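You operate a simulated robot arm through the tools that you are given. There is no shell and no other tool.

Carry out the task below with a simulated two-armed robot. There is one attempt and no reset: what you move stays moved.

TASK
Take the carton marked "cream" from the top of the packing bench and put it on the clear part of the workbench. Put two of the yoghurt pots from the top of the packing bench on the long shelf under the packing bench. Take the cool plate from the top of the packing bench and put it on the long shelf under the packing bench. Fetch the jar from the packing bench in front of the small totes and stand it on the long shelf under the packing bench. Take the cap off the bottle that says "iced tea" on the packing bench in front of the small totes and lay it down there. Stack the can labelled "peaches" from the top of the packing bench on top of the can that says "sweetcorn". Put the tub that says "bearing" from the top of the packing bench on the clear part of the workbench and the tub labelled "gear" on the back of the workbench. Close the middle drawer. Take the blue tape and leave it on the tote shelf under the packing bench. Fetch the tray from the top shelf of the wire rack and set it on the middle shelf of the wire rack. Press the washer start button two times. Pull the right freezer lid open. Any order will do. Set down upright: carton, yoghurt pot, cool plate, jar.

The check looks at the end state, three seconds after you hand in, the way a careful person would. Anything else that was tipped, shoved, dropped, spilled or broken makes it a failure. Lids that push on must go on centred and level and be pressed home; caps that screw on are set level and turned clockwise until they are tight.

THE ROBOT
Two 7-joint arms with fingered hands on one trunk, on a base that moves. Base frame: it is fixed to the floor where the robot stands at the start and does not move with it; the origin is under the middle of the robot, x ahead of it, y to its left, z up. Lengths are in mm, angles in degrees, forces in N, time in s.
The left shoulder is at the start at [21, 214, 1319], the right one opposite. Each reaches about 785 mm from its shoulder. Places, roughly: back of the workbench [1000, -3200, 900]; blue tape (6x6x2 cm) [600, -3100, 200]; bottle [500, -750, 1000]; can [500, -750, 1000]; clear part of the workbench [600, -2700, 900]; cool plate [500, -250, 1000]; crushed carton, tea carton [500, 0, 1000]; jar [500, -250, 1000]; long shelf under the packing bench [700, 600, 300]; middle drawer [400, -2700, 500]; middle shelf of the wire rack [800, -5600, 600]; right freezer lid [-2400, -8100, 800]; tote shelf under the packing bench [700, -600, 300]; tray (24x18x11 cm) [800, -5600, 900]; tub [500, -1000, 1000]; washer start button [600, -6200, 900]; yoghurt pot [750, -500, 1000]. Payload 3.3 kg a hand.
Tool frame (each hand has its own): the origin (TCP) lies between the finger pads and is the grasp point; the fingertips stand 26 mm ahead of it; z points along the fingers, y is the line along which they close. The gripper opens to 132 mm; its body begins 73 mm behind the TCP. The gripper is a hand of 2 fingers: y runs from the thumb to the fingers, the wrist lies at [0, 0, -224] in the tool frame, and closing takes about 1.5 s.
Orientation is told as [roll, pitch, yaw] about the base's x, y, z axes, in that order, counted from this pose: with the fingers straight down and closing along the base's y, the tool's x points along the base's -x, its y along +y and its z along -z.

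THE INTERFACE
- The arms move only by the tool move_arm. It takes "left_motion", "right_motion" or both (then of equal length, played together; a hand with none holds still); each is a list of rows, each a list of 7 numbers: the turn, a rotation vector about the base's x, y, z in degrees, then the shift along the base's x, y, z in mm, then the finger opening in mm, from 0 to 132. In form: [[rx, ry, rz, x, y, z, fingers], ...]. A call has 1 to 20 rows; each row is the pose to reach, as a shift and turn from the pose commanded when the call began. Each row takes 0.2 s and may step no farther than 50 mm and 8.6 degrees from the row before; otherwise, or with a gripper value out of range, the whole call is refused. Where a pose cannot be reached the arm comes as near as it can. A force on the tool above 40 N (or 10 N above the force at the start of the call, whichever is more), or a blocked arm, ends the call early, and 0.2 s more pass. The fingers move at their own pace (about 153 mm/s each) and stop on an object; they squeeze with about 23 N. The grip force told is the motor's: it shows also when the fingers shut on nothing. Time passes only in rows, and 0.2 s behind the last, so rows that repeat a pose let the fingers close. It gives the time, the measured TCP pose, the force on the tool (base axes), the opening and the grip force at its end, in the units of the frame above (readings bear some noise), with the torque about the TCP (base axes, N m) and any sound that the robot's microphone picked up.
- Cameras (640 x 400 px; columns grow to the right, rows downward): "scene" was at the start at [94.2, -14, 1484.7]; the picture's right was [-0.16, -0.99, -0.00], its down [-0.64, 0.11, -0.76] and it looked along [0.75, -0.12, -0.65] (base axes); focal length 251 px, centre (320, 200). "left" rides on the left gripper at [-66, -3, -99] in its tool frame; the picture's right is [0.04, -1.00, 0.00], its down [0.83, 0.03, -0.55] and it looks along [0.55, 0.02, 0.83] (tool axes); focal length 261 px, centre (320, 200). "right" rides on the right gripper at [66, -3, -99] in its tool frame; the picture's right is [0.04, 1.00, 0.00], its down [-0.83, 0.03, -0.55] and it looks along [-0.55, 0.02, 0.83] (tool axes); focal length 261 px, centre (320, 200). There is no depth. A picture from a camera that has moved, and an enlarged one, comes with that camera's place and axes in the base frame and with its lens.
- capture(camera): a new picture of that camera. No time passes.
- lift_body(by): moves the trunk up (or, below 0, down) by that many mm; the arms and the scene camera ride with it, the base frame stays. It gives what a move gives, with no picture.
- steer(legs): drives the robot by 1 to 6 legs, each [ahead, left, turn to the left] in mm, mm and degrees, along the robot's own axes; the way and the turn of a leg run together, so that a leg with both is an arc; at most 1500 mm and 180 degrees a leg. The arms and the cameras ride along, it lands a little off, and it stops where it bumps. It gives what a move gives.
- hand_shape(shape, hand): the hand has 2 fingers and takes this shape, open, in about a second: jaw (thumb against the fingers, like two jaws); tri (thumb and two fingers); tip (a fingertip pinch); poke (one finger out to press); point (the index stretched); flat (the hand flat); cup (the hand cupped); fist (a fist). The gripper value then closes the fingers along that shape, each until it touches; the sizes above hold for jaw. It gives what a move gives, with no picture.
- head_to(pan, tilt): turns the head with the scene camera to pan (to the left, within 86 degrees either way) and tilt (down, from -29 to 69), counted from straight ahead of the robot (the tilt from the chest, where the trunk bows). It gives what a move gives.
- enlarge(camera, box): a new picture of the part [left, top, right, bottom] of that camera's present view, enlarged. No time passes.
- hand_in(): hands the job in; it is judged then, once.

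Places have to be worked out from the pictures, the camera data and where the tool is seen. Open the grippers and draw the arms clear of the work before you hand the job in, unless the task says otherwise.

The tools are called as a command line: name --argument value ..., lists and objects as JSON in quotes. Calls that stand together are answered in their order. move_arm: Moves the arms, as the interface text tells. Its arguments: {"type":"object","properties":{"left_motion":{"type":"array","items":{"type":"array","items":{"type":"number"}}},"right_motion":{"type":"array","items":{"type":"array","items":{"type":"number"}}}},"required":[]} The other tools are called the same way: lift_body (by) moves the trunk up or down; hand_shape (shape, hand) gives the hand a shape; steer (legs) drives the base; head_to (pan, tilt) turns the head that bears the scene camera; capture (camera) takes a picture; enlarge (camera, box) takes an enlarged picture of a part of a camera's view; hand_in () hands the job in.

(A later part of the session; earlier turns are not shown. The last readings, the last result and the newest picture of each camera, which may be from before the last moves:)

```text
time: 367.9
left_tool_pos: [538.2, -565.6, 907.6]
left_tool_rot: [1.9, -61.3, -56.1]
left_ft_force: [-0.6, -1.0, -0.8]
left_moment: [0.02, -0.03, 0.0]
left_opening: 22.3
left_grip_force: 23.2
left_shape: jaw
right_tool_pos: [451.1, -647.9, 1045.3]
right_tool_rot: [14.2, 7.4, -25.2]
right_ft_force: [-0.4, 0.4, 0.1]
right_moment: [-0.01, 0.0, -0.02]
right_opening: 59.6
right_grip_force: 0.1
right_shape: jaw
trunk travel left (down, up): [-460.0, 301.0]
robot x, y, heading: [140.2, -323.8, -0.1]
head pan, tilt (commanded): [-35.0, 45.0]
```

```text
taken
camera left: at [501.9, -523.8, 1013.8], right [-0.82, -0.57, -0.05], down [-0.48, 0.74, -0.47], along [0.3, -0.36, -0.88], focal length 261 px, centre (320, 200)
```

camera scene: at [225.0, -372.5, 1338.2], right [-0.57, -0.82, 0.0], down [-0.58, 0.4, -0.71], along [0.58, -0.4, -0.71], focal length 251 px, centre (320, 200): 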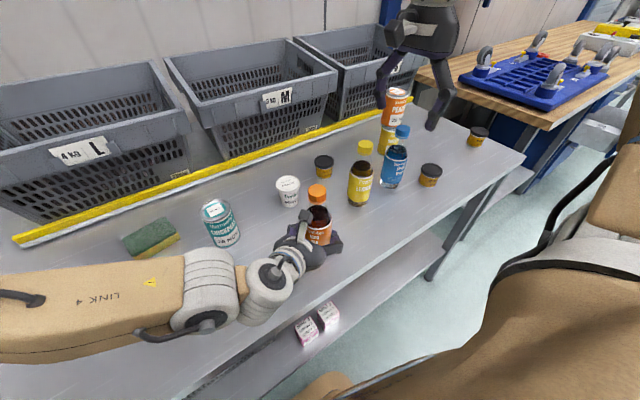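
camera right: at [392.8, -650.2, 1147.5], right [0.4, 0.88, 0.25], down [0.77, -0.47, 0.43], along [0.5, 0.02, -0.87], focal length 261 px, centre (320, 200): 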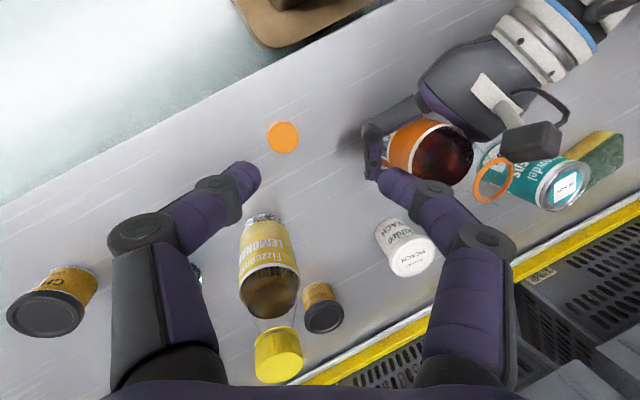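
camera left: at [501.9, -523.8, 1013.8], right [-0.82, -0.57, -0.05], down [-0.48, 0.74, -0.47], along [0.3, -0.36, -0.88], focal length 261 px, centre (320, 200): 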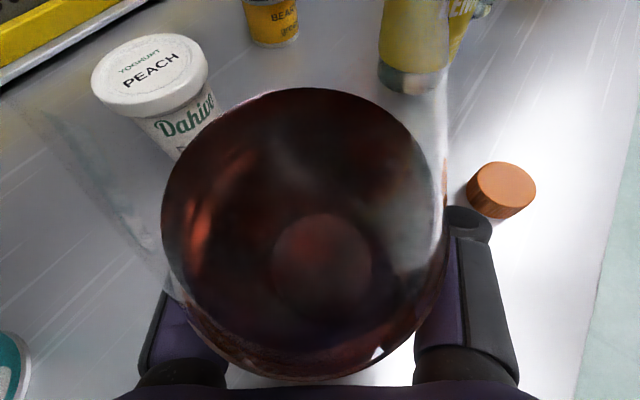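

The cap lies flat on the bench. Now I release the (open) bottle carefully with the left hand, in small opening steps.

move_arm --left_motion '[[0, 0, 0, 0, 0, 0, 26], [0, 0, 0, 0, 0, 0, 32], [0, 0, 0, 0, 0, 0, 40], [0, 0, 0, 0, 0, 0, 48], [0, 0, 0, 0, 0, 0, 58], [0, 0, 0, 0, 0, 0, 70], [0, 0, 0, 0, 0, 0, 82], [0, 0, 0, 0, 0, 0, 90]]'

capture --camera "left"

capture --camera "right"

```text
time: 369.7
left_tool_pos: [537.7, -565.9, 905.9]
left_tool_rot: [2.0, -61.4, -56.0]
left_ft_force: [-0.2, 0.0, 0.6]
left_moment: [-0.01, 0.03, 0.01]
left_opening: 89.5
left_grip_force: 0.2
left_shape: jaw
right_tool_pos: [450.8, -649.1, 1044.0]
right_tool_rot: [14.3, 7.4, -25.1]
right_ft_force: [0.0, 0.4, -0.4]
right_moment: [0.02, 0.03, -0.01]
right_opening: 59.7
right_grip_force: 0.2
right_shape: jaw
trunk travel left (down, up): [-460.0, 301.0]
robot x, y, heading: [137.6, -325.7, 0.2]
head pan, tilt (commanded): [-35.0, 45.0]
```

```text
taken
camera left: at [502.1, -524.0, 1013.4], right [-0.82, -0.57, -0.05], down [-0.48, 0.74, -0.47], along [0.3, -0.36, -0.88], focal length 261 px, centre (320, 200)
```

left: 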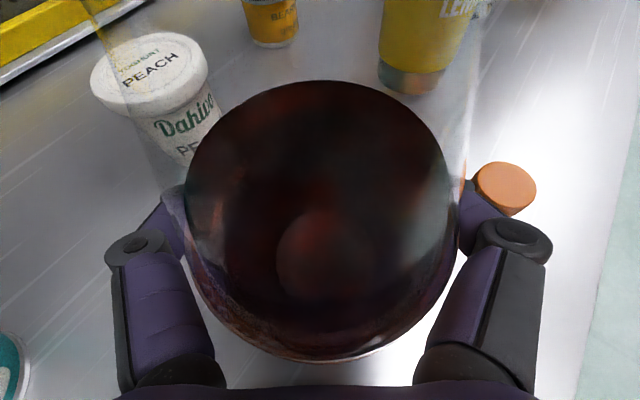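

```text
taken
camera right: at [393.3, -650.5, 1146.8], right [0.4, 0.88, 0.25], down [0.77, -0.47, 0.43], along [0.5, 0.02, -0.87], focal length 261 px, centre (320, 200)
```

right: 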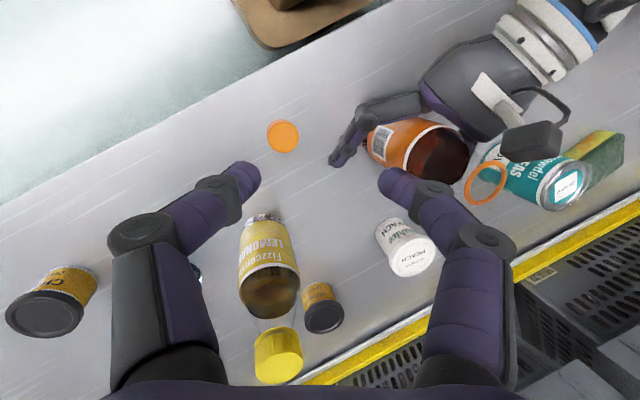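

The bottle stands free. I withdraw the left hand straight back along its axis, then up.

move_arm --left_motion '[[0, 0, 0, -8, 12, 8, 90], [0, 0, 0, -20, 29, 19, 90], [0, 0, 0, -34, 50, 33, 90], [0, 0, 0, -49, 72, 47, 90], [0, 0, 0, -60, 95, 70, 90], [0, 0, 0, -60, 110, 105, 90], [0, 0, 0, -55, 130, 145, 90]]'

capture --camera "left"

capture --camera "scene"

```text
time: 371.3
left_tool_pos: [481.6, -438.9, 1053.1]
left_tool_rot: [1.9, -61.4, -56.5]
left_ft_force: [-0.3, -0.9, 0.1]
left_moment: [0.0, -0.01, 0.0]
left_opening: 89.8
left_grip_force: 0.0
left_shape: jaw
right_tool_pos: [451.1, -649.5, 1043.6]
right_tool_rot: [14.2, 7.3, -25.2]
right_ft_force: [-0.8, -0.2, -0.4]
right_moment: [-0.02, 0.03, 0.01]
right_opening: 59.4
right_grip_force: 0.1
right_shape: jaw
trunk travel left (down, up): [-460.0, 301.0]
robot x, y, heading: [140.6, -323.6, 0.0]
head pan, tilt (commanded): [-35.0, 45.0]
```

```text
taken
camera left: at [445.5, -395.4, 1158.6], right [-0.83, -0.56, -0.05], down [-0.48, 0.74, -0.47], along [0.3, -0.36, -0.88], focal length 261 px, centre (320, 200)
```

left: 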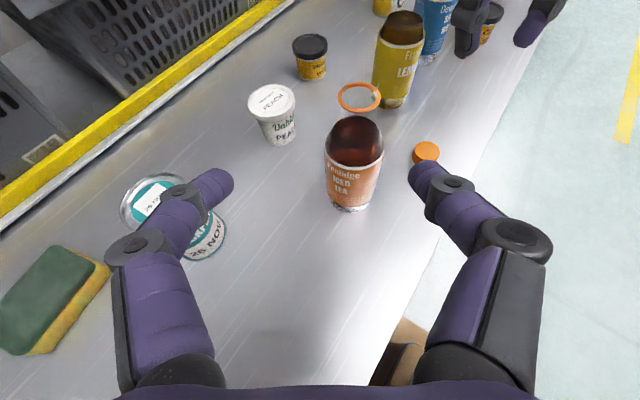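

```text
taken
camera scene: at [224.9, -371.6, 1338.3], right [-0.57, -0.82, 0.0], down [-0.58, 0.4, -0.71], along [0.58, -0.41, -0.71], focal length 251 px, centre (320, 200)
```

scene: 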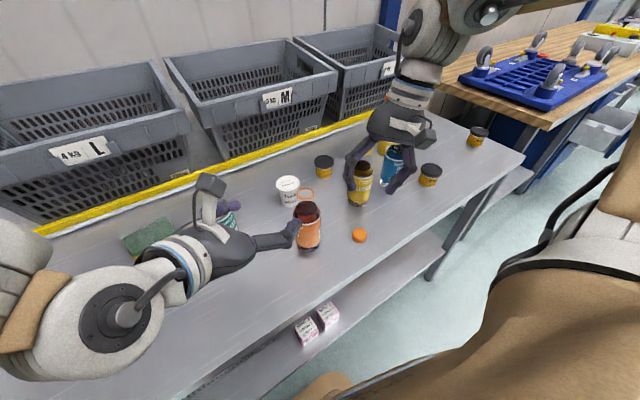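

The bottle stands open with its cap beside it. Next the bearing tub, behind the lemonade bottle: I will reach it with the left hand obliquely from the front-left. I raise both hands, back off, and reposition.

move_arm --left_motion '[[4.5, 3, 0, 5, 10, 25, 90], [9, 6, 0, 10, 20, 50, 90], [13.4, 8.9, 0, 15, 30, 75, 90], [17.8, 11.8, 0, 20, 40, 100, 90]]' --right_motion '[[0, 0, 0, -10, -10, 25, 60], [0, 0, 0, -20, -20, 50, 60], [0, 0, 0, -30, -30, 70, 60], [0, 0, 0, -40, -40, 90, 60]]'

steer --legs '[[-190, 0, 0], [0, -360, 0]]'

move_arm --left_motion '[[0, 0, 0, 25, 0, 0, 90], [0, 0, 0, 50, 0, 0, 90], [0, 0, 0, 75, 0, 0, 90]]'

capture --camera "left"

```text
time: 372.3
left_tool_pos: [499.3, -398.9, 1152.8]
left_tool_rot: [1.9, -40.0, -56.4]
left_ft_force: [0.3, -0.2, 0.6]
left_moment: [0.02, 0.01, 0.02]
left_opening: 89.8
left_grip_force: 0.1
left_shape: jaw
right_tool_pos: [411.4, -687.9, 1134.2]
right_tool_rot: [14.3, 7.4, -25.1]
right_ft_force: [0.1, 0.0, 0.6]
right_moment: [0.04, 0.01, 0.0]
right_opening: 59.9
right_grip_force: 0.0
right_shape: jaw
trunk travel left (down, up): [-460.0, 301.0]
robot x, y, heading: [137.4, -324.3, -0.1]
head pan, tilt (commanded): [-35.0, 45.0]
```

```text
time: 375.8
left_tool_pos: [309.6, -758.0, 1154.0]
left_tool_rot: [2.1, -40.0, -56.4]
left_ft_force: [-0.1, 0.1, 0.1]
left_moment: [-0.01, -0.02, 0.02]
left_opening: 89.8
left_grip_force: 0.1
left_shape: jaw
right_tool_pos: [222.6, -1047.8, 1133.6]
right_tool_rot: [14.3, 7.4, -25.2]
right_ft_force: [0.6, -0.5, -0.7]
right_moment: [0.04, -0.01, -0.01]
right_opening: 59.5
right_grip_force: 0.1
right_shape: jaw
trunk travel left (down, up): [-460.0, 301.0]
robot x, y, heading: [-49.6, -682.9, -0.1]
head pan, tilt (commanded): [-35.0, 45.0]
```

```text
time: 376.6
left_tool_pos: [385.0, -760.0, 1151.7]
left_tool_rot: [1.9, -40.0, -56.5]
left_ft_force: [-0.9, 0.2, -0.7]
left_moment: [-0.01, 0.0, -0.02]
left_opening: 89.8
left_grip_force: 0.0
left_shape: jaw
right_tool_pos: [221.1, -1047.1, 1133.6]
right_tool_rot: [14.3, 7.5, -25.2]
right_ft_force: [-0.2, 0.1, -0.1]
right_moment: [0.01, 0.0, 0.01]
right_opening: 60.0
right_grip_force: 0.1
right_shape: jaw
trunk travel left (down, up): [-460.0, 301.0]
robot x, y, heading: [-50.5, -685.3, 0.0]
head pan, tilt (commanded): [-35.0, 45.0]
```

```text
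taken
camera left: at [373.7, -751.5, 1271.4], right [-0.84, -0.54, -0.05], down [-0.54, 0.84, -0.11], along [0.1, -0.07, -0.99], focal length 261 px, centre (320, 200)
```

left: 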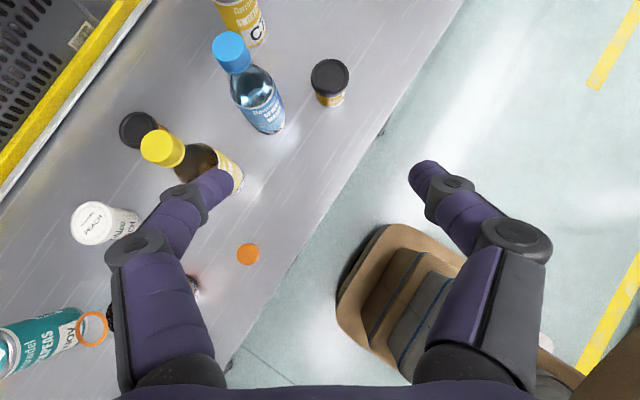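

The bearing tub is at about (695, −722). I drive forward 200 mm and bring the left hand to its pre-grasp with the fingers at 74 to clear the lemonade bottle.

steer --legs '[[200, 0, 0]]'

move_arm --left_motion '[[0, 0, 0, 15, 18, -10, 74], [0, 0, 0, 30, 36, -30, 74], [0, 0, 0, 45, 54, -60, 74], [0, 0, 0, 60, 72, -95, 74], [0, 0, 0, 74, 88, -130, 74]]'

capture --camera "left"

```text
time: 378.2
left_tool_pos: [589.7, -760.0, 1152.1]
left_tool_rot: [2.0, -40.0, -56.4]
left_ft_force: [-0.3, -0.5, -0.1]
left_moment: [0.02, 0.01, -0.01]
left_opening: 89.3
left_grip_force: 0.1
left_shape: jaw
right_tool_pos: [427.9, -1047.7, 1134.2]
right_tool_rot: [14.2, 7.4, -25.2]
right_ft_force: [0.4, -0.4, -0.2]
right_moment: [0.01, 0.05, -0.01]
right_opening: 59.8
right_grip_force: 0.0
right_shape: jaw
trunk travel left (down, up): [-460.0, 301.0]
robot x, y, heading: [155.9, -681.6, -0.2]
head pan, tilt (commanded): [-35.0, 45.0]
```

```text
time: 379.4
left_tool_pos: [664.5, -670.7, 1022.5]
left_tool_rot: [2.0, -40.0, -56.5]
left_ft_force: [-0.3, 0.5, 0.5]
left_moment: [0.0, 0.01, -0.01]
left_opening: 74.8
left_grip_force: 0.0
left_shape: jaw
right_tool_pos: [426.4, -1046.3, 1134.4]
right_tool_rot: [14.2, 7.4, -25.3]
right_ft_force: [0.4, 0.6, 0.3]
right_moment: [-0.01, 0.0, 0.03]
right_opening: 59.6
right_grip_force: 0.0
right_shape: jaw
trunk travel left (down, up): [-460.0, 301.0]
robot x, y, heading: [154.4, -682.9, 0.2]
head pan, tilt (commanded): [-35.0, 45.0]
```

```text
taken
camera left: at [652.3, -662.5, 1141.1], right [-0.84, -0.54, -0.05], down [-0.54, 0.84, -0.11], along [0.1, -0.07, -0.99], focal length 261 px, centre (320, 200)
```

left: 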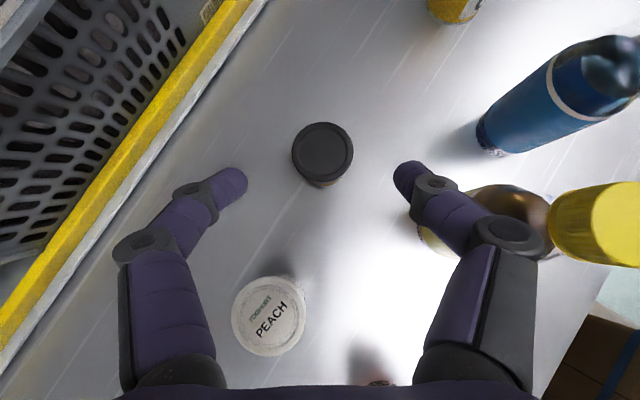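

Tub centre (697, −716), laterally aligned. I descend to the grasp.

move_arm --left_motion '[[0, 0, 0, 8, -11, -32, 74], [0, 0, 0, 16, -23, -64, 74], [0, 0, 0, 25, -36, -98, 74], [0, 0, 0, 35, -49, -130, 74], [0, 0, 0, 35, -49, -130, 74]]'

capture --camera "left"

```text
time: 380.6
left_tool_pos: [699.8, -721.0, 891.8]
left_tool_rot: [2.1, -40.1, -56.5]
left_ft_force: [-0.2, -0.5, 0.1]
left_moment: [-0.05, -0.01, -0.02]
left_opening: 74.7
left_grip_force: 0.1
left_shape: jaw
right_tool_pos: [426.2, -1046.4, 1135.2]
right_tool_rot: [14.2, 7.4, -25.3]
right_ft_force: [0.1, -0.3, 0.0]
right_moment: [-0.03, -0.01, -0.04]
right_opening: 59.5
right_grip_force: 0.2
right_shape: jaw
trunk travel left (down, up): [-460.0, 301.0]
robot x, y, heading: [153.7, -681.4, 0.1]
head pan, tilt (commanded): [-35.0, 45.0]
```

```text
taken
camera left: at [687.9, -712.2, 1010.8], right [-0.84, -0.54, -0.05], down [-0.54, 0.84, -0.11], along [0.11, -0.07, -0.99], focal length 261 px, centre (320, 200)
```

left: 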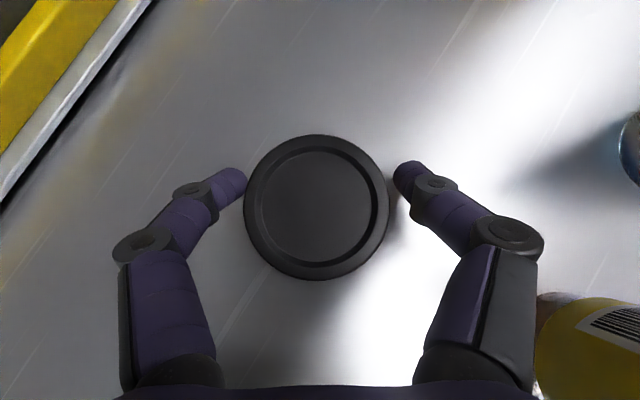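

Centred on the tub, bottle clear. Close and lift gently.

move_arm --left_motion '[[0, 0, 0, 0, 0, 0, 50], [0, 0, 0, 0, 0, 0, 30], [0, 0, 0, 0, 0, 0, 20], [0, 0, 0, 0, 0, 0, 20], [0, 0, 0, 0, 0, 0, 20], [0, 0, 0, -1, 2, 6, 20], [0, 0, 0, -3, 5, 16, 20], [0, 0, 0, -6, 9, 30, 20], [0, 0, 0, -10, 15, 48, 20], [0, 0, 0, -14, 21, 68, 20], [0, 0, 0, -18, 27, 90, 20], [0, 0, 0, -22, 33, 112, 20], [0, 0, 0, -24, 37, 130, 20]]'

capture --camera "left"

```text
time: 383.4
left_tool_pos: [674.9, -685.1, 1022.3]
left_tool_rot: [2.0, -40.2, -56.5]
left_ft_force: [0.2, 0.0, 0.1]
left_moment: [0.01, -0.01, 0.0]
left_opening: 3.9
left_grip_force: 23.1
left_shape: jaw
right_tool_pos: [425.8, -1047.9, 1135.4]
right_tool_rot: [14.4, 7.4, -25.3]
right_ft_force: [0.2, 0.2, 0.3]
right_moment: [0.0, 0.0, -0.03]
right_opening: 59.3
right_grip_force: 0.1
right_shape: jaw
trunk travel left (down, up): [-460.0, 301.0]
robot x, y, heading: [152.1, -682.3, -0.1]
head pan, tilt (commanded): [-35.0, 45.0]
```

```text
taken
camera left: at [662.6, -676.1, 1141.7], right [-0.84, -0.54, -0.05], down [-0.54, 0.84, -0.11], along [0.1, -0.07, -0.99], focal length 261 px, centre (320, 200)
```

left: 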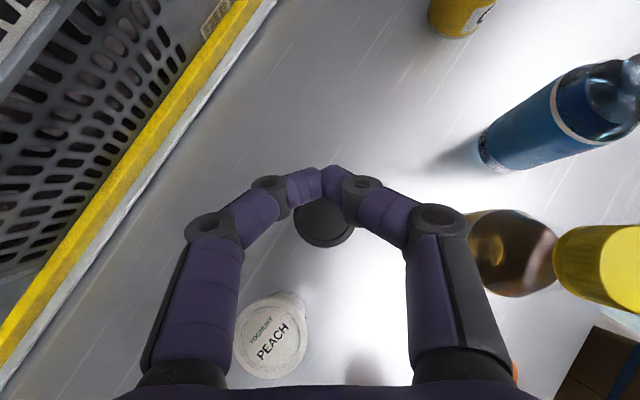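

The tub was pulled out of the fingers and slid ~45 mm toward the hand (upright, now at (673, −677)). I open, raise and set a steeper hand (pitch −25°), to clear the pot, and look again.

move_arm --left_motion '[[0, 0, 0, 0, 0, 25, 10], [0, 0, 0, -5, 8, 50, 74], [4.2, 2.8, 0, -10, 17, 60, 74], [8.4, 5.6, 0, -18, 30, 60, 74], [12.5, 8.3, 0, -26, 44, 50, 74], [12.5, 8.3, 0, -28, 48, 20, 74]]'

capture --camera "left"

```text
time: 384.8
left_tool_pos: [647.5, -636.6, 1043.8]
left_tool_rot: [1.9, -25.2, -56.4]
left_ft_force: [0.6, -0.3, 0.1]
left_moment: [-0.04, -0.05, -0.01]
left_opening: 73.4
left_grip_force: 0.1
left_shape: jaw
right_tool_pos: [425.7, -1047.1, 1134.1]
right_tool_rot: [14.2, 7.3, -25.4]
right_ft_force: [0.5, 0.3, -0.2]
right_moment: [-0.02, 0.0, -0.03]
right_opening: 59.7
right_grip_force: 0.0
right_shape: jaw
trunk travel left (down, up): [-460.0, 301.0]
robot x, y, heading: [156.7, -683.2, -0.2]
head pan, tilt (commanded): [-35.0, 45.0]
```

```text
taken
camera left: at [652.1, -654.0, 1161.6], right [-0.84, -0.53, -0.05], down [-0.53, 0.83, 0.15], along [-0.04, 0.15, -0.99], focal length 261 px, centre (320, 200)
```

left: 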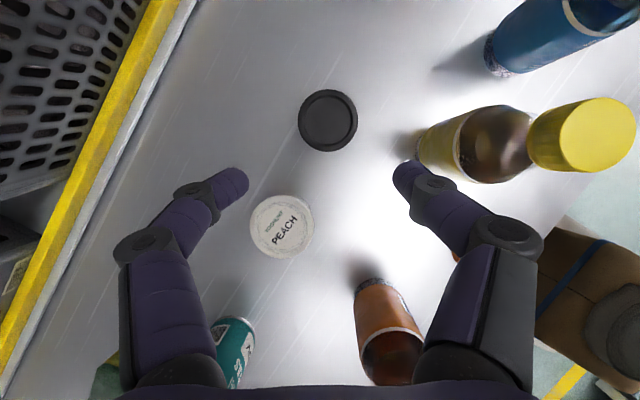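

Tub at (675, −683). I approach with a narrower opening (66) to keep clear of the lemonade bottle, stopping just above first.

move_arm --left_motion '[[0, 0, 0, 5, -9, -33, 66], [0, 0, 0, 11, -19, -66, 66], [0, 0, 0, 16, -28, -95, 66]]'

capture --camera "left"

```text
time: 385.6
left_tool_pos: [663.7, -661.5, 948.9]
left_tool_rot: [1.9, -25.1, -56.4]
left_ft_force: [-1.2, -0.8, 0.0]
left_moment: [0.0, 0.03, -0.03]
left_opening: 66.4
left_grip_force: 0.0
left_shape: jaw
right_tool_pos: [425.9, -1048.2, 1134.2]
right_tool_rot: [14.1, 7.4, -25.3]
right_ft_force: [-0.5, 0.6, 0.8]
right_moment: [-0.03, 0.02, 0.01]
right_opening: 59.4
right_grip_force: 0.1
right_shape: jaw
trunk travel left (down, up): [-460.0, 301.0]
robot x, y, heading: [156.5, -683.0, 0.1]
head pan, tilt (commanded): [-35.0, 45.0]
```

```text
taken
camera left: at [669.4, -679.7, 1066.9], right [-0.84, -0.53, -0.05], down [-0.53, 0.83, 0.15], along [-0.04, 0.15, -0.99], focal length 261 px, centre (320, 200)
```

left: 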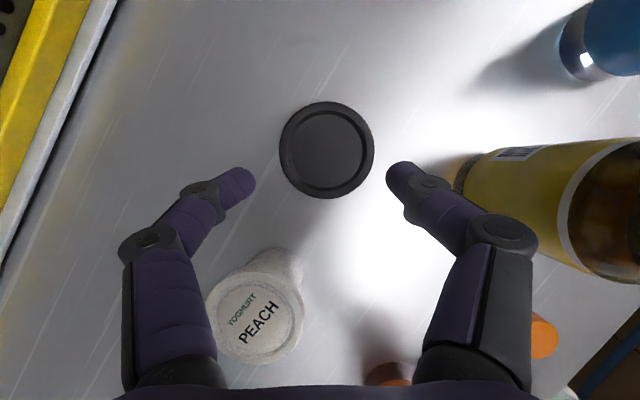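

move_arm --left_motion '[[0, 0, 0, 4, -8, -25, 66], [0, 0, 0, 8, -15, -48, 66], [0, 0, 0, 9.5, -18.5, -60, 66], [0, 0, 0, 9.5, -18.5, -60, 66]]'

capture --camera "left"

```text
time: 386.6
left_tool_pos: [670.7, -683.7, 888.2]
left_tool_rot: [2.0, -25.1, -56.5]
left_ft_force: [-0.2, 0.7, -0.6]
left_moment: [0.0, -0.02, 0.01]
left_opening: 66.6
left_grip_force: 0.0
left_shape: jaw
right_tool_pos: [426.3, -1048.3, 1134.6]
right_tool_rot: [14.3, 7.3, -25.4]
right_ft_force: [1.3, -0.4, -0.5]
right_moment: [-0.01, 0.01, 0.0]
right_opening: 59.9
right_grip_force: 0.1
right_shape: jaw
trunk travel left (down, up): [-460.0, 301.0]
robot x, y, heading: [154.6, -687.1, 0.1]
head pan, tilt (commanded): [-35.0, 45.0]
```

```text
taken
camera left: at [675.2, -700.5, 1006.2], right [-0.85, -0.53, -0.05], down [-0.53, 0.83, 0.15], along [-0.04, 0.15, -0.99], focal length 261 px, centre (320, 200)
```

left: 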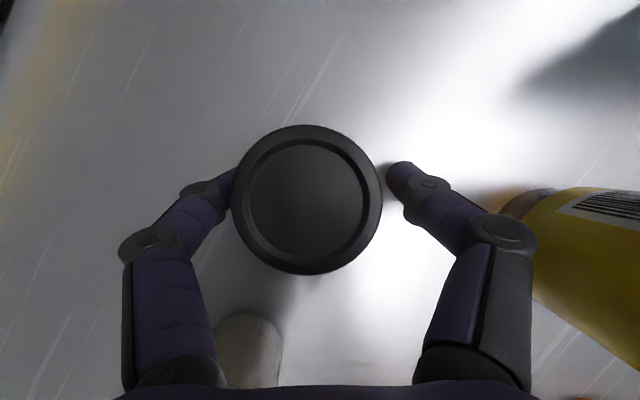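

Good position. Closing.

move_arm --left_motion '[[0, 0, 0, 2, 1, 0, 56], [0, 0, 0, 2, 1, 0, 46], [0, 0, 0, 2, 1, 0, 36], [0, 0, 0, 2, 1, 0, 26], [0, 0, 0, 2, 1, 0, 20], [0, 0, 0, 2, 1, 0, 20]]'

capture --camera "left"

```text
time: 388.0
left_tool_pos: [673.8, -681.1, 887.5]
left_tool_rot: [2.0, -25.1, -56.5]
left_ft_force: [0.7, -0.5, -0.1]
left_moment: [-0.02, -0.01, 0.0]
left_opening: 39.4
left_grip_force: 23.2
left_shape: jaw
right_tool_pos: [425.5, -1047.6, 1134.1]
right_tool_rot: [14.3, 7.4, -25.3]
right_ft_force: [-0.8, 0.4, -0.6]
right_moment: [-0.03, 0.0, 0.05]
right_opening: 59.5
right_grip_force: 0.1
right_shape: jaw
trunk travel left (down, up): [-460.0, 301.0]
robot x, y, heading: [154.4, -690.6, 0.0]
head pan, tilt (commanded): [-35.0, 45.0]
```

```text
taken
camera left: at [677.8, -699.5, 1006.3], right [-0.85, -0.53, -0.05], down [-0.53, 0.83, 0.15], along [-0.04, 0.15, -0.99], focal length 261 px, centre (320, 200)
```

left: 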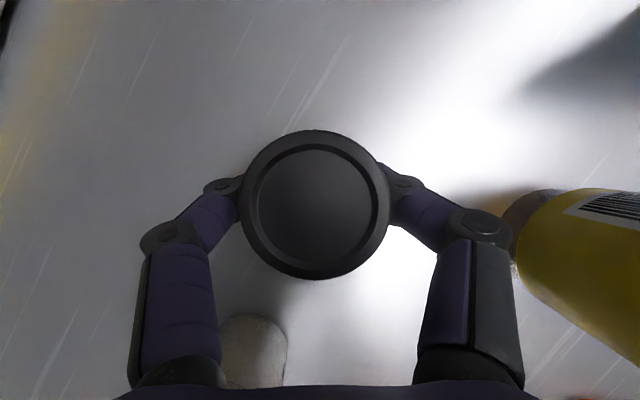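

Held well (opening 39). I lift slowly, straight up first.

move_arm --left_motion '[[0, 0, 0, 0, 0, 3, 20], [0, 0, 0, 0, 0, 8, 20], [0, 0, 0, 0, 0, 15, 20], [0, 0, 0, 0, 0, 24, 20], [0, 0, 0, 0, 0, 35, 20], [0, 0, 0, -2, 3, 48, 20], [0, 0, 0, -5, 7, 64, 20], [0, 0, 0, -8, 11, 82, 20], [0, 0, 0, -11, 15, 102, 20], [0, 0, 0, -14, 19, 122, 20], [0, 0, 0, -17, 23, 142, 20], [0, 0, 0, -20, 27, 162, 20], [0, 0, 0, -22, 30, 180, 20], [0, 0, 0, -24, 33, 195, 20]]'

capture --camera "left"

```text
time: 391.0
left_tool_pos: [649.3, -649.0, 1083.6]
left_tool_rot: [1.8, -25.1, -56.5]
left_ft_force: [-0.7, 0.2, -0.9]
left_moment: [-0.01, -0.01, -0.01]
left_opening: 39.3
left_grip_force: 22.6
left_shape: jaw
right_tool_pos: [427.2, -1048.6, 1134.4]
right_tool_rot: [14.3, 7.4, -25.3]
right_ft_force: [-0.6, 0.0, -0.3]
right_moment: [-0.01, -0.01, -0.04]
right_opening: 59.8
right_grip_force: 0.0
right_shape: jaw
trunk travel left (down, up): [-460.0, 301.0]
robot x, y, heading: [151.2, -686.3, 0.1]
head pan, tilt (commanded): [-35.0, 45.0]
```

```text
taken
camera left: at [655.6, -665.8, 1201.3], right [-0.84, -0.53, -0.05], down [-0.53, 0.83, 0.15], along [-0.04, 0.15, -0.99], focal length 261 px, centre (320, 200)
```

left: 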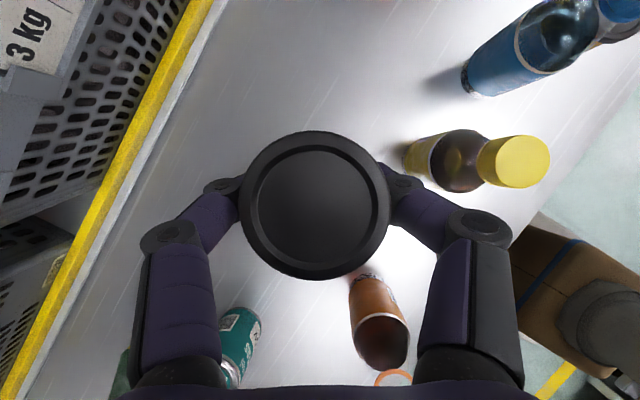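

Bearing tub secured. Next the gear tub with the right hand (vertical). I raise the left a little, straighten the right, and reposition to robot (124, −897).

move_arm --left_motion '[[0, 0, 0, 0, 0, 10, 20], [0, 0, 0, 0, 0, 25, 20], [0, 0, 0, 0, 0, 40, 20], [0, 0, 0, -5, 0, 55, 20]]' --right_motion '[[-5.3, -0.5, 0, 0, 0, 0, 74], [-10.6, -0.9, 0, 0, 0, 0, 74], [-15.9, -1.4, 0, 0, 0, 0, 74], [-15.9, -1.4, 0, 0, 0, 0, 74]]'

steer --legs '[[-150, 0, 0], [0, -210, 0], [125, 0, 0]]'

capture --camera "right"

```text
time: 392.0
left_tool_pos: [645.2, -648.1, 1138.3]
left_tool_rot: [2.0, -25.2, -56.5]
left_ft_force: [-0.1, 1.0, -2.0]
left_moment: [0.03, 0.0, -0.01]
left_opening: 39.8
left_grip_force: 23.2
left_shape: jaw
right_tool_pos: [425.7, -1048.5, 1134.8]
right_tool_rot: [0.5, -0.8, -26.1]
right_ft_force: [-0.2, 0.3, 0.5]
right_moment: [0.01, -0.03, 0.04]
right_opening: 73.4
right_grip_force: 0.0
right_shape: jaw
trunk travel left (down, up): [-460.0, 301.0]
robot x, y, heading: [156.1, -684.4, -0.1]
head pan, tilt (commanded): [-35.0, 45.0]
```

```text
time: 395.5
left_tool_pos: [625.1, -863.3, 1136.4]
left_tool_rot: [1.7, -25.0, -56.4]
left_ft_force: [0.1, -0.2, -1.5]
left_moment: [-0.01, 0.04, -0.01]
left_opening: 39.4
left_grip_force: 23.1
left_shape: jaw
right_tool_pos: [406.5, -1261.4, 1133.6]
right_tool_rot: [0.4, -0.7, -25.9]
right_ft_force: [0.1, 0.6, 0.0]
right_moment: [-0.02, 0.0, 0.03]
right_opening: 73.7
right_grip_force: 0.0
right_shape: jaw
trunk travel left (down, up): [-460.0, 301.0]
robot x, y, heading: [134.5, -898.1, -0.1]
head pan, tilt (commanded): [-35.0, 45.0]
```

```text
taken
camera right: at [345.3, -1236.0, 1231.5], right [0.4, 0.92, 0.01], down [0.75, -0.34, 0.56], along [0.52, -0.22, -0.83], focal length 261 px, centre (320, 200)
```

right: 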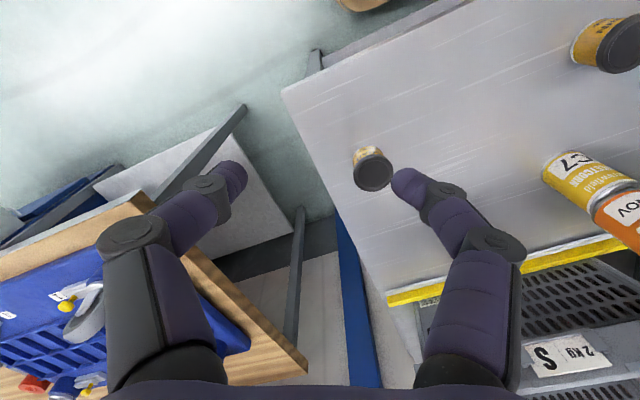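

Gear tub at (530, −1234). I move the right hand above it and descend in stages.

move_arm --right_motion '[[0, 0, 0, 30, 7, -15, 74], [0, 0, 0, 62, 14, -35, 74], [0, 0, 0, 94, 21, -65, 74], [0, 0, 0, 123, 27, -95, 74], [0, 0, 0, 123, 27, -130, 74]]'

capture --camera "right"

```text
time: 396.7
left_tool_pos: [624.3, -864.3, 1138.5]
left_tool_rot: [1.9, -25.2, -56.5]
left_ft_force: [0.2, 0.6, -0.8]
left_moment: [0.02, 0.02, 0.0]
left_opening: 39.6
left_grip_force: 23.4
left_shape: jaw
right_tool_pos: [525.4, -1235.3, 1002.0]
right_tool_rot: [0.6, -0.8, -26.0]
right_ft_force: [0.0, -0.2, 0.0]
right_moment: [0.03, -0.01, 0.02]
right_opening: 73.3
right_grip_force: 0.0
right_shape: jaw
trunk travel left (down, up): [-460.0, 301.0]
robot x, y, heading: [134.3, -902.3, -0.1]
head pan, tilt (commanded): [-35.0, 45.0]
```

```text
taken
camera right: at [465.3, -1208.8, 1099.6], right [0.4, 0.92, 0.01], down [0.75, -0.34, 0.57], along [0.52, -0.22, -0.82], focal length 261 px, centre (320, 200)
```

right: 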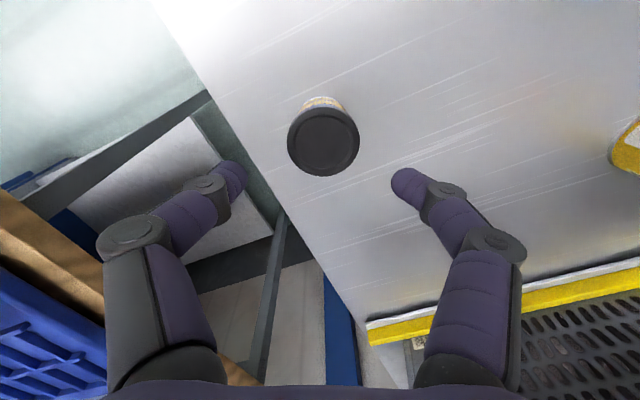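

move_arm --right_motion '[[0, 0, 0, 4, 0, -35, 74], [0, 0, 0, 8, 0, -70, 74], [0, 0, 0, 10.5, 0, -100, 74], [0, 0, 0, 10.5, 0, -115, 74], [0, 0, 0, 10.5, 0, -115, 74]]'

capture --camera "right"

```text
time: 397.9
left_tool_pos: [624.1, -861.9, 1138.7]
left_tool_rot: [1.9, -25.1, -56.4]
left_ft_force: [0.0, 0.3, -1.8]
left_moment: [-0.04, 0.01, 0.0]
left_opening: 39.5
left_grip_force: 23.6
left_shape: jaw
right_tool_pos: [537.8, -1235.1, 888.8]
right_tool_rot: [0.5, -0.8, -26.0]
right_ft_force: [0.9, 0.0, -0.2]
right_moment: [0.0, 0.02, 0.0]
right_opening: 73.8
right_grip_force: 0.0
right_shape: jaw
trunk travel left (down, up): [-460.0, 301.0]
robot x, y, heading: [127.9, -900.0, -0.0]
head pan, tilt (commanded): [-35.0, 45.0]
```

```text
taken
camera right: at [476.8, -1208.8, 986.0], right [0.4, 0.92, 0.01], down [0.75, -0.34, 0.57], along [0.52, -0.22, -0.82], focal length 261 px, centre (320, 200)
```

right: 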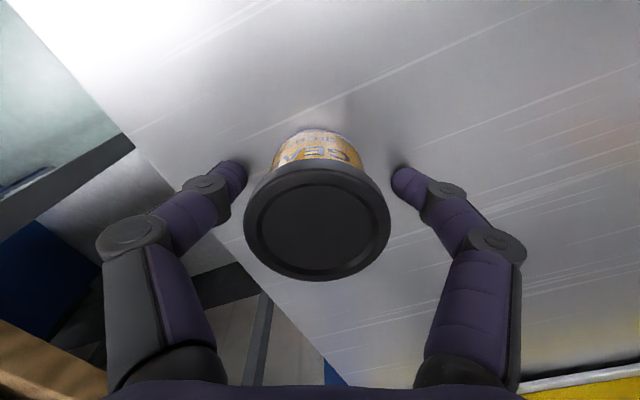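

Centred. I close and lift the gear tub slowly.

move_arm --right_motion '[[0, 0, 0, 0, 0, 0, 56], [0, 0, 0, 0, 0, 0, 40], [0, 0, 0, 0, 0, 0, 24], [0, 0, 0, 0, 0, 0, 20], [0, 0, 0, 0, 0, 0, 20], [0, 0, 0, 0, 0, 4, 20], [0, 0, 0, 0, 0, 10, 20], [0, 0, 0, 0, 0, 18, 20], [0, 0, 0, 0, 0, 30, 20], [0, 0, 0, -2, 0, 46, 20], [0, 0, 0, -5, 0, 66, 20], [0, 0, 0, -10, 0, 88, 20], [0, 0, 0, -15, 0, 110, 20], [0, 0, 0, -22, 0, 132, 20], [0, 0, 0, -30, 0, 150, 20], [0, 0, 0, -38, 0, 170, 20], [0, 0, 0, -46, 0, 190, 20]]'

capture --camera "right"

```text
time: 401.5
left_tool_pos: [623.3, -863.0, 1138.3]
left_tool_rot: [1.8, -25.1, -56.4]
left_ft_force: [0.1, -0.1, -1.8]
left_moment: [0.02, 0.0, 0.02]
left_opening: 39.5
left_grip_force: 23.1
left_shape: jaw
right_tool_pos: [490.7, -1234.6, 1079.4]
right_tool_rot: [0.5, -0.8, -25.9]
right_ft_force: [0.4, 0.3, -1.6]
right_moment: [0.0, -0.01, -0.02]
right_opening: 41.1
right_grip_force: 22.5
right_shape: jaw
trunk travel left (down, up): [-460.0, 301.0]
robot x, y, heading: [133.0, -898.8, 0.2]
head pan, tilt (commanded): [-35.0, 45.0]
```

```text
taken
camera right: at [430.3, -1207.8, 1176.6], right [0.4, 0.92, 0.01], down [0.75, -0.34, 0.57], along [0.52, -0.22, -0.82], focal length 261 px, centre (320, 200)
```

right: 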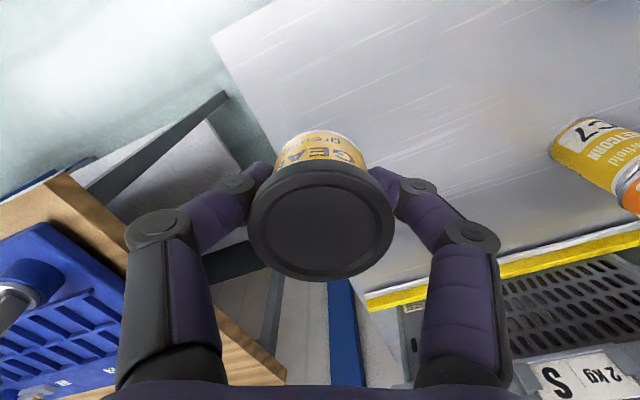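

Both tubs are held. I back off and drive toward the workbench for a look at it.

steer --legs '[[-430, 0, 0], [0, -1450, 0]]'

head_to --pan -20 --tilt 25

capture --camera "scene"

```text
time: 411.1
left_tool_pos: [215.8, -2332.3, 1138.5]
left_tool_rot: [1.8, -25.1, -54.9]
left_ft_force: [-0.5, -0.2, -1.4]
left_moment: [-0.01, -0.01, 0.01]
left_opening: 39.4
left_grip_force: 22.9
left_shape: jaw
right_tool_pos: [94.1, -2706.8, 1077.8]
right_tool_rot: [0.5, -0.8, -24.5]
right_ft_force: [-0.6, 0.4, -2.5]
right_moment: [-0.01, 0.02, 0.0]
right_opening: 40.9
right_grip_force: 23.6
right_shape: jaw
trunk travel left (down, up): [-460.0, 301.0]
robot x, y, heading: [-275.2, -2379.7, 1.8]
head pan, tilt (commanded): [-35.0, 45.0]
```

```text
time: 411.9
left_tool_pos: [215.5, -2332.5, 1138.1]
left_tool_rot: [1.9, -25.2, -55.0]
left_ft_force: [0.5, -0.7, -0.6]
left_moment: [-0.01, 0.0, 0.0]
left_opening: 39.5
left_grip_force: 23.0
left_shape: jaw
right_tool_pos: [93.5, -2706.2, 1079.4]
right_tool_rot: [0.5, -0.8, -24.6]
right_ft_force: [-0.2, 0.4, -1.0]
right_moment: [-0.03, 0.04, 0.03]
right_opening: 41.0
right_grip_force: 22.6
right_shape: jaw
trunk travel left (down, up): [-460.0, 301.0]
robot x, y, heading: [-275.1, -2378.2, 1.6]
head pan, tilt (commanded): [-20.0, 25.0]
```

```text
taken
camera scene: at [-168.5, -2410.8, 1368.7], right [-0.32, -0.95, 0.0], down [-0.4, 0.13, -0.91], along [0.86, -0.29, -0.42], focal length 251 px, centre (320, 200)
```

scene: 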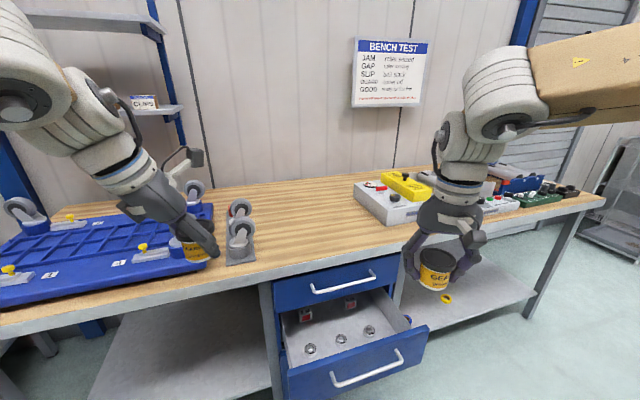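

The workbench: clear wooden area in the middle, the open middle drawer below it, devices to the right. I drive further right to look at the back area and the lower shelf.

steer --legs '[[0, -780, -1.6]]'

head_to --pan 0 --tilt 25

capture --camera "scene"

```text
time: 416.1
left_tool_pos: [226.4, -3132.9, 1138.8]
left_tool_rot: [1.9, -25.1, -56.7]
left_ft_force: [-0.4, -0.1, -1.2]
left_moment: [0.0, -0.03, 0.01]
left_opening: 39.4
left_grip_force: 23.3
left_shape: jaw
right_tool_pos: [92.2, -3503.4, 1078.3]
right_tool_rot: [0.5, -0.8, -26.2]
right_ft_force: [0.5, 0.0, -1.2]
right_moment: [0.02, -0.01, 0.03]
right_opening: 41.3
right_grip_force: 23.0
right_shape: jaw
trunk travel left (down, up): [-460.0, 301.0]
robot x, y, heading: [-268.2, -3167.4, -0.2]
head pan, tilt (commanded): [-20.0, 25.0]
```

```text
time: 417.0
left_tool_pos: [227.0, -3132.9, 1138.1]
left_tool_rot: [1.9, -25.1, -56.6]
left_ft_force: [-0.2, 0.3, -1.2]
left_moment: [0.0, 0.03, -0.03]
left_opening: 39.8
left_grip_force: 23.0
left_shape: jaw
right_tool_pos: [92.8, -3503.8, 1078.5]
right_tool_rot: [0.5, -0.8, -26.3]
right_ft_force: [-0.4, -0.2, -1.3]
right_moment: [0.02, 0.02, 0.02]
right_opening: 41.0
right_grip_force: 23.5
right_shape: jaw
trunk travel left (down, up): [-460.0, 301.0]
robot x, y, heading: [-263.7, -3168.9, -0.3]
head pan, tilt (commanded): [0.0, 25.0]
```

```text
taken
camera scene: at [-153.8, -3168.6, 1368.8], right [0.0, -1.0, 0.0], down [-0.42, 0.0, -0.91], along [0.91, 0.0, -0.42], focal length 251 px, centre (320, 200)
```

scene: 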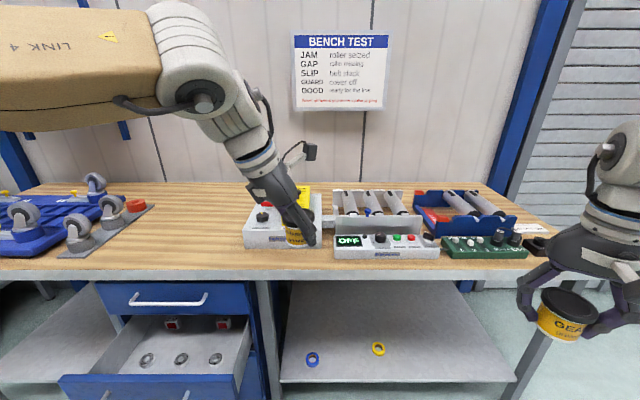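

I raise the trunk for a higher view of the back strip of the workbench.

lift_body --by 300

head_to --pan 5 --tilt 30

enlarge --camera "scene" --box '[180, 130, 580, 380]'

```text
time: 420.0
left_tool_pos: [227.3, -3132.7, 1438.2]
left_tool_rot: [1.9, -25.0, -56.5]
left_ft_force: [0.9, 0.0, -1.5]
left_moment: [0.01, 0.01, 0.0]
left_opening: 39.3
left_grip_force: 23.3
left_shape: jaw
right_tool_pos: [93.4, -3503.2, 1377.4]
right_tool_rot: [0.5, -0.8, -26.3]
right_ft_force: [0.7, -0.2, -0.7]
right_moment: [-0.02, -0.02, -0.01]
right_opening: 41.3
right_grip_force: 22.5
right_shape: jaw
trunk travel left (down, up): [-760.0, 1.0]
robot x, y, heading: [-265.3, -3169.3, -0.1]
head pan, tilt (commanded): [0.0, 25.0]
```

```text
time: 420.6
left_tool_pos: [226.3, -3133.3, 1438.2]
left_tool_rot: [1.9, -25.2, -56.7]
left_ft_force: [0.6, -0.2, -2.0]
left_moment: [-0.04, 0.0, -0.01]
left_opening: 39.4
left_grip_force: 22.4
left_shape: jaw
right_tool_pos: [92.8, -3503.4, 1378.5]
right_tool_rot: [0.5, -0.8, -26.2]
right_ft_force: [-0.1, 0.0, -0.8]
right_moment: [0.02, -0.01, -0.05]
right_opening: 41.0
right_grip_force: 23.5
right_shape: jaw
trunk travel left (down, up): [-760.0, 1.0]
robot x, y, heading: [-263.6, -3166.7, 0.1]
head pan, tilt (commanded): [5.0, 30.0]
```

```text
1.60 times, centred on (380, 255) of scene
camera zoom: at [-165.3, -3160.6, 1661.2], right [0.08, -1.0, 0.0], down [-0.5, -0.04, -0.87], along [0.86, 0.07, -0.5], focal length 402 px, centre (224, 112)
```

zoom: 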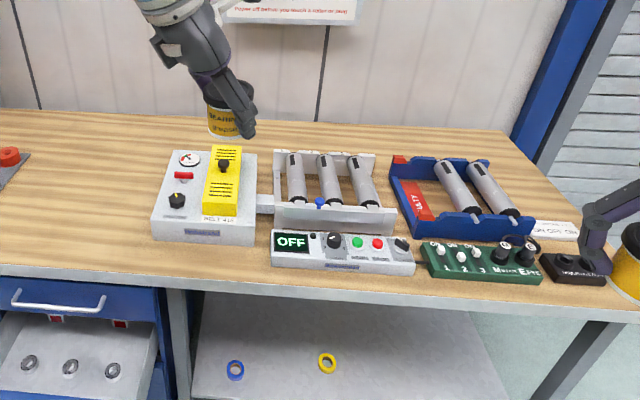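

The back strip (x≈850–1150) lies behind the devices and is free from about y=−2500 on. First I set down the bearing tub on the clear part: trunk down 300, drive to about (−10, −2640).

lift_body --by -300

steer --legs '[[0, 527, 0], [250, 0, 0]]'

head_to --pan -5 --tilt 45

capture --camera "scene"

```text
time: 423.6
left_tool_pos: [227.2, -3132.4, 1139.1]
left_tool_rot: [1.9, -25.1, -56.5]
left_ft_force: [0.1, 0.2, -1.3]
left_moment: [-0.01, -0.02, 0.01]
left_opening: 39.5
left_grip_force: 23.0
left_shape: jaw
right_tool_pos: [92.8, -3503.7, 1079.4]
right_tool_rot: [0.6, -0.7, -26.2]
right_ft_force: [0.5, 1.2, -0.5]
right_moment: [0.0, 0.01, -0.02]
right_opening: 41.1
right_grip_force: 22.4
right_shape: jaw
trunk travel left (down, up): [-460.0, 301.0]
robot x, y, heading: [-263.1, -3166.1, -0.1]
head pan, tilt (commanded): [5.0, 30.0]
```

```text
time: 428.1
left_tool_pos: [475.1, -2606.8, 1137.8]
left_tool_rot: [1.9, -25.0, -56.3]
left_ft_force: [-0.2, 0.3, -0.9]
left_moment: [0.02, -0.01, -0.03]
left_opening: 39.5
left_grip_force: 22.9
left_shape: jaw
right_tool_pos: [343.7, -2977.5, 1078.2]
right_tool_rot: [0.6, -0.8, -26.0]
right_ft_force: [0.2, -0.1, -1.0]
right_moment: [0.02, 0.02, -0.02]
right_opening: 41.2
right_grip_force: 23.2
right_shape: jaw
trunk travel left (down, up): [-460.0, 301.0]
robot x, y, heading: [-17.5, -2642.7, 0.3]
head pan, tilt (commanded): [5.0, 30.0]
```

```text
time: 428.9
left_tool_pos: [474.0, -2606.7, 1138.3]
left_tool_rot: [2.0, -25.0, -56.4]
left_ft_force: [-0.1, -0.3, -1.0]
left_moment: [0.0, -0.01, -0.04]
left_opening: 38.9
left_grip_force: 23.0
left_shape: jaw
right_tool_pos: [343.2, -2978.4, 1078.8]
right_tool_rot: [0.5, -0.8, -26.0]
right_ft_force: [-0.1, -0.1, -2.0]
right_moment: [-0.01, 0.0, -0.01]
right_opening: 41.2
right_grip_force: 23.4
right_shape: jaw
trunk travel left (down, up): [-460.0, 301.0]
robot x, y, heading: [-15.7, -2640.5, 0.0]
head pan, tilt (commanded): [-5.0, 45.0]
```

```text
taken
camera scene: at [83.1, -2650.7, 1338.3], right [-0.08, -1.0, 0.0], down [-0.7, 0.06, -0.71], along [0.7, -0.06, -0.71], focal length 251 px, centre (320, 200)
```

scene: 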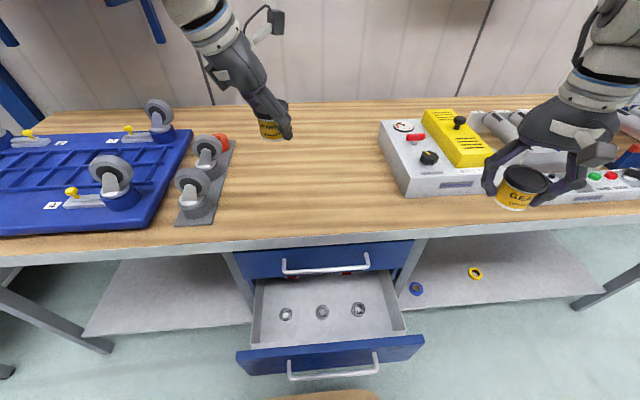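

The clear area lies straight ahead. I move the bearing tub to about (528, −2680) and lower it.

move_arm --left_motion '[[0, 0, 0, 8, -10, -15, 20], [0, 0, 0, 17, -22, -35, 20], [0, 0, 0, 26, -35, -58, 20], [0, 0, 0, 35, -47, -82, 20], [0, 0, 0, 43, -58, -105, 20], [0, 0, 0, 50, -67, -128, 20], [0, 0, 0, 54, -73, -150, 20], [0, 0, 0, 54, -73, -170, 20], [0, 0, 0, 54, -73, -185, 20], [0, 0, 0, 54, -73, -200, 20]]'

move_arm --left_motion '[[0, 0, 0, 0, 0, -6, 20], [0, 0, 0, 0, 0, -12, 20], [0, 0, 0, 0, 0, -16, 20], [0, 0, 0, 0, 0, -16, 20]]'

```text
time: 431.1
left_tool_pos: [528.1, -2679.1, 937.0]
left_tool_rot: [1.9, -25.1, -56.3]
left_ft_force: [0.1, -0.9, -1.6]
left_moment: [0.02, -0.01, 0.01]
left_opening: 39.1
left_grip_force: 22.9
left_shape: jaw
right_tool_pos: [342.5, -2977.9, 1079.4]
right_tool_rot: [0.4, -0.9, -26.0]
right_ft_force: [-0.2, 0.6, -1.7]
right_moment: [0.01, 0.01, 0.03]
right_opening: 41.5
right_grip_force: 23.4
right_shape: jaw
trunk travel left (down, up): [-460.0, 301.0]
robot x, y, heading: [-17.8, -2645.6, -0.0]
head pan, tilt (commanded): [-5.0, 45.0]
```

```text
time: 432.1
left_tool_pos: [527.8, -2678.7, 921.5]
left_tool_rot: [1.9, -25.1, -56.3]
left_ft_force: [-0.7, -0.3, -0.6]
left_moment: [0.0, 0.02, 0.02]
left_opening: 39.1
left_grip_force: 23.4
left_shape: jaw
right_tool_pos: [342.4, -2977.1, 1077.8]
right_tool_rot: [0.5, -0.8, -25.9]
right_ft_force: [0.7, 0.1, -1.8]
right_moment: [-0.01, 0.02, 0.0]
right_opening: 41.2
right_grip_force: 23.1
right_shape: jaw
trunk travel left (down, up): [-460.0, 301.0]
robot x, y, heading: [-18.1, -2642.5, 0.1]
head pan, tilt (commanded): [-5.0, 45.0]
```

move_arm --left_motion '[[0, 0, 0, 0, 0, -4, 20], [0, 0, 0, 0, 0, -8, 20], [0, 0, 0, 0, 0, -8, 20]]'

move_arm --left_motion '[[0, 0, 0, 0, 0, -3, 20], [0, 0, 0, 0, 0, -6, 20], [0, 0, 0, 0, 0, -6, 20]]'

```text
time: 432.9
left_tool_pos: [527.1, -2680.0, 913.4]
left_tool_rot: [1.9, -25.1, -56.3]
left_ft_force: [0.0, 0.2, -1.2]
left_moment: [0.04, 0.02, -0.01]
left_opening: 38.9
left_grip_force: 23.6
left_shape: jaw
right_tool_pos: [343.9, -2977.4, 1078.3]
right_tool_rot: [0.5, -0.8, -25.9]
right_ft_force: [-0.2, 0.4, -1.3]
right_moment: [0.0, -0.01, 0.03]
right_opening: 41.2
right_grip_force: 23.4
right_shape: jaw
trunk travel left (down, up): [-460.0, 301.0]
robot x, y, heading: [-16.5, -2642.1, -0.2]
head pan, tilt (commanded): [-5.0, 45.0]
```

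```text
time: 433.6
left_tool_pos: [527.2, -2680.3, 906.3]
left_tool_rot: [1.9, -25.0, -56.4]
left_ft_force: [0.5, 0.5, -1.5]
left_moment: [0.02, -0.01, 0.0]
left_opening: 39.1
left_grip_force: 22.5
left_shape: jaw
right_tool_pos: [342.6, -2977.9, 1077.9]
right_tool_rot: [0.4, -0.8, -25.9]
right_ft_force: [0.8, -0.1, -0.7]
right_moment: [0.04, 0.0, 0.0]
right_opening: 41.0
right_grip_force: 23.2
right_shape: jaw
trunk travel left (down, up): [-460.0, 301.0]
robot x, y, heading: [-23.7, -2643.3, 0.2]
head pan, tilt (commanded): [-5.0, 45.0]
```

move_arm --left_motion '[[0, 0, 0, 0, 0, -3, 20], [0, 0, 0, 0, 0, -6, 20], [0, 0, 0, 0, 0, -6, 20]]'

move_arm --left_motion '[[0, 0, 0, 0, 0, -2, 20], [0, 0, 0, 0, 0, -5, 20], [0, 0, 0, 0, 0, -5, 20]]'

```text
time: 434.4
left_tool_pos: [529.6, -2679.5, 902.1]
left_tool_rot: [1.9, -25.1, -56.3]
left_ft_force: [0.5, 0.2, -1.4]
left_moment: [0.0, -0.05, 0.04]
left_opening: 39.1
left_grip_force: 23.2
left_shape: jaw
right_tool_pos: [342.3, -2977.6, 1079.2]
right_tool_rot: [0.5, -0.8, -25.9]
right_ft_force: [-0.2, -0.8, -1.2]
right_moment: [0.01, 0.01, -0.03]
right_opening: 41.3
right_grip_force: 22.9
right_shape: jaw
trunk travel left (down, up): [-460.0, 301.0]
robot x, y, heading: [-18.5, -2639.5, 0.2]
head pan, tilt (commanded): [-5.0, 45.0]
```

```text
time: 435.2
left_tool_pos: [530.2, -2678.6, 896.8]
left_tool_rot: [1.9, -25.1, -56.3]
left_ft_force: [0.0, 0.2, -1.3]
left_moment: [-0.01, 0.01, -0.02]
left_opening: 39.1
left_grip_force: 22.9
left_shape: jaw
right_tool_pos: [341.6, -2977.7, 1078.7]
right_tool_rot: [0.5, -0.8, -25.9]
right_ft_force: [0.5, 0.9, -0.8]
right_moment: [0.0, -0.02, 0.02]
right_opening: 41.3
right_grip_force: 23.0
right_shape: jaw
trunk travel left (down, up): [-460.0, 301.0]
robot x, y, heading: [-15.1, -2645.4, 0.1]
head pan, tilt (commanded): [-5.0, 45.0]
```

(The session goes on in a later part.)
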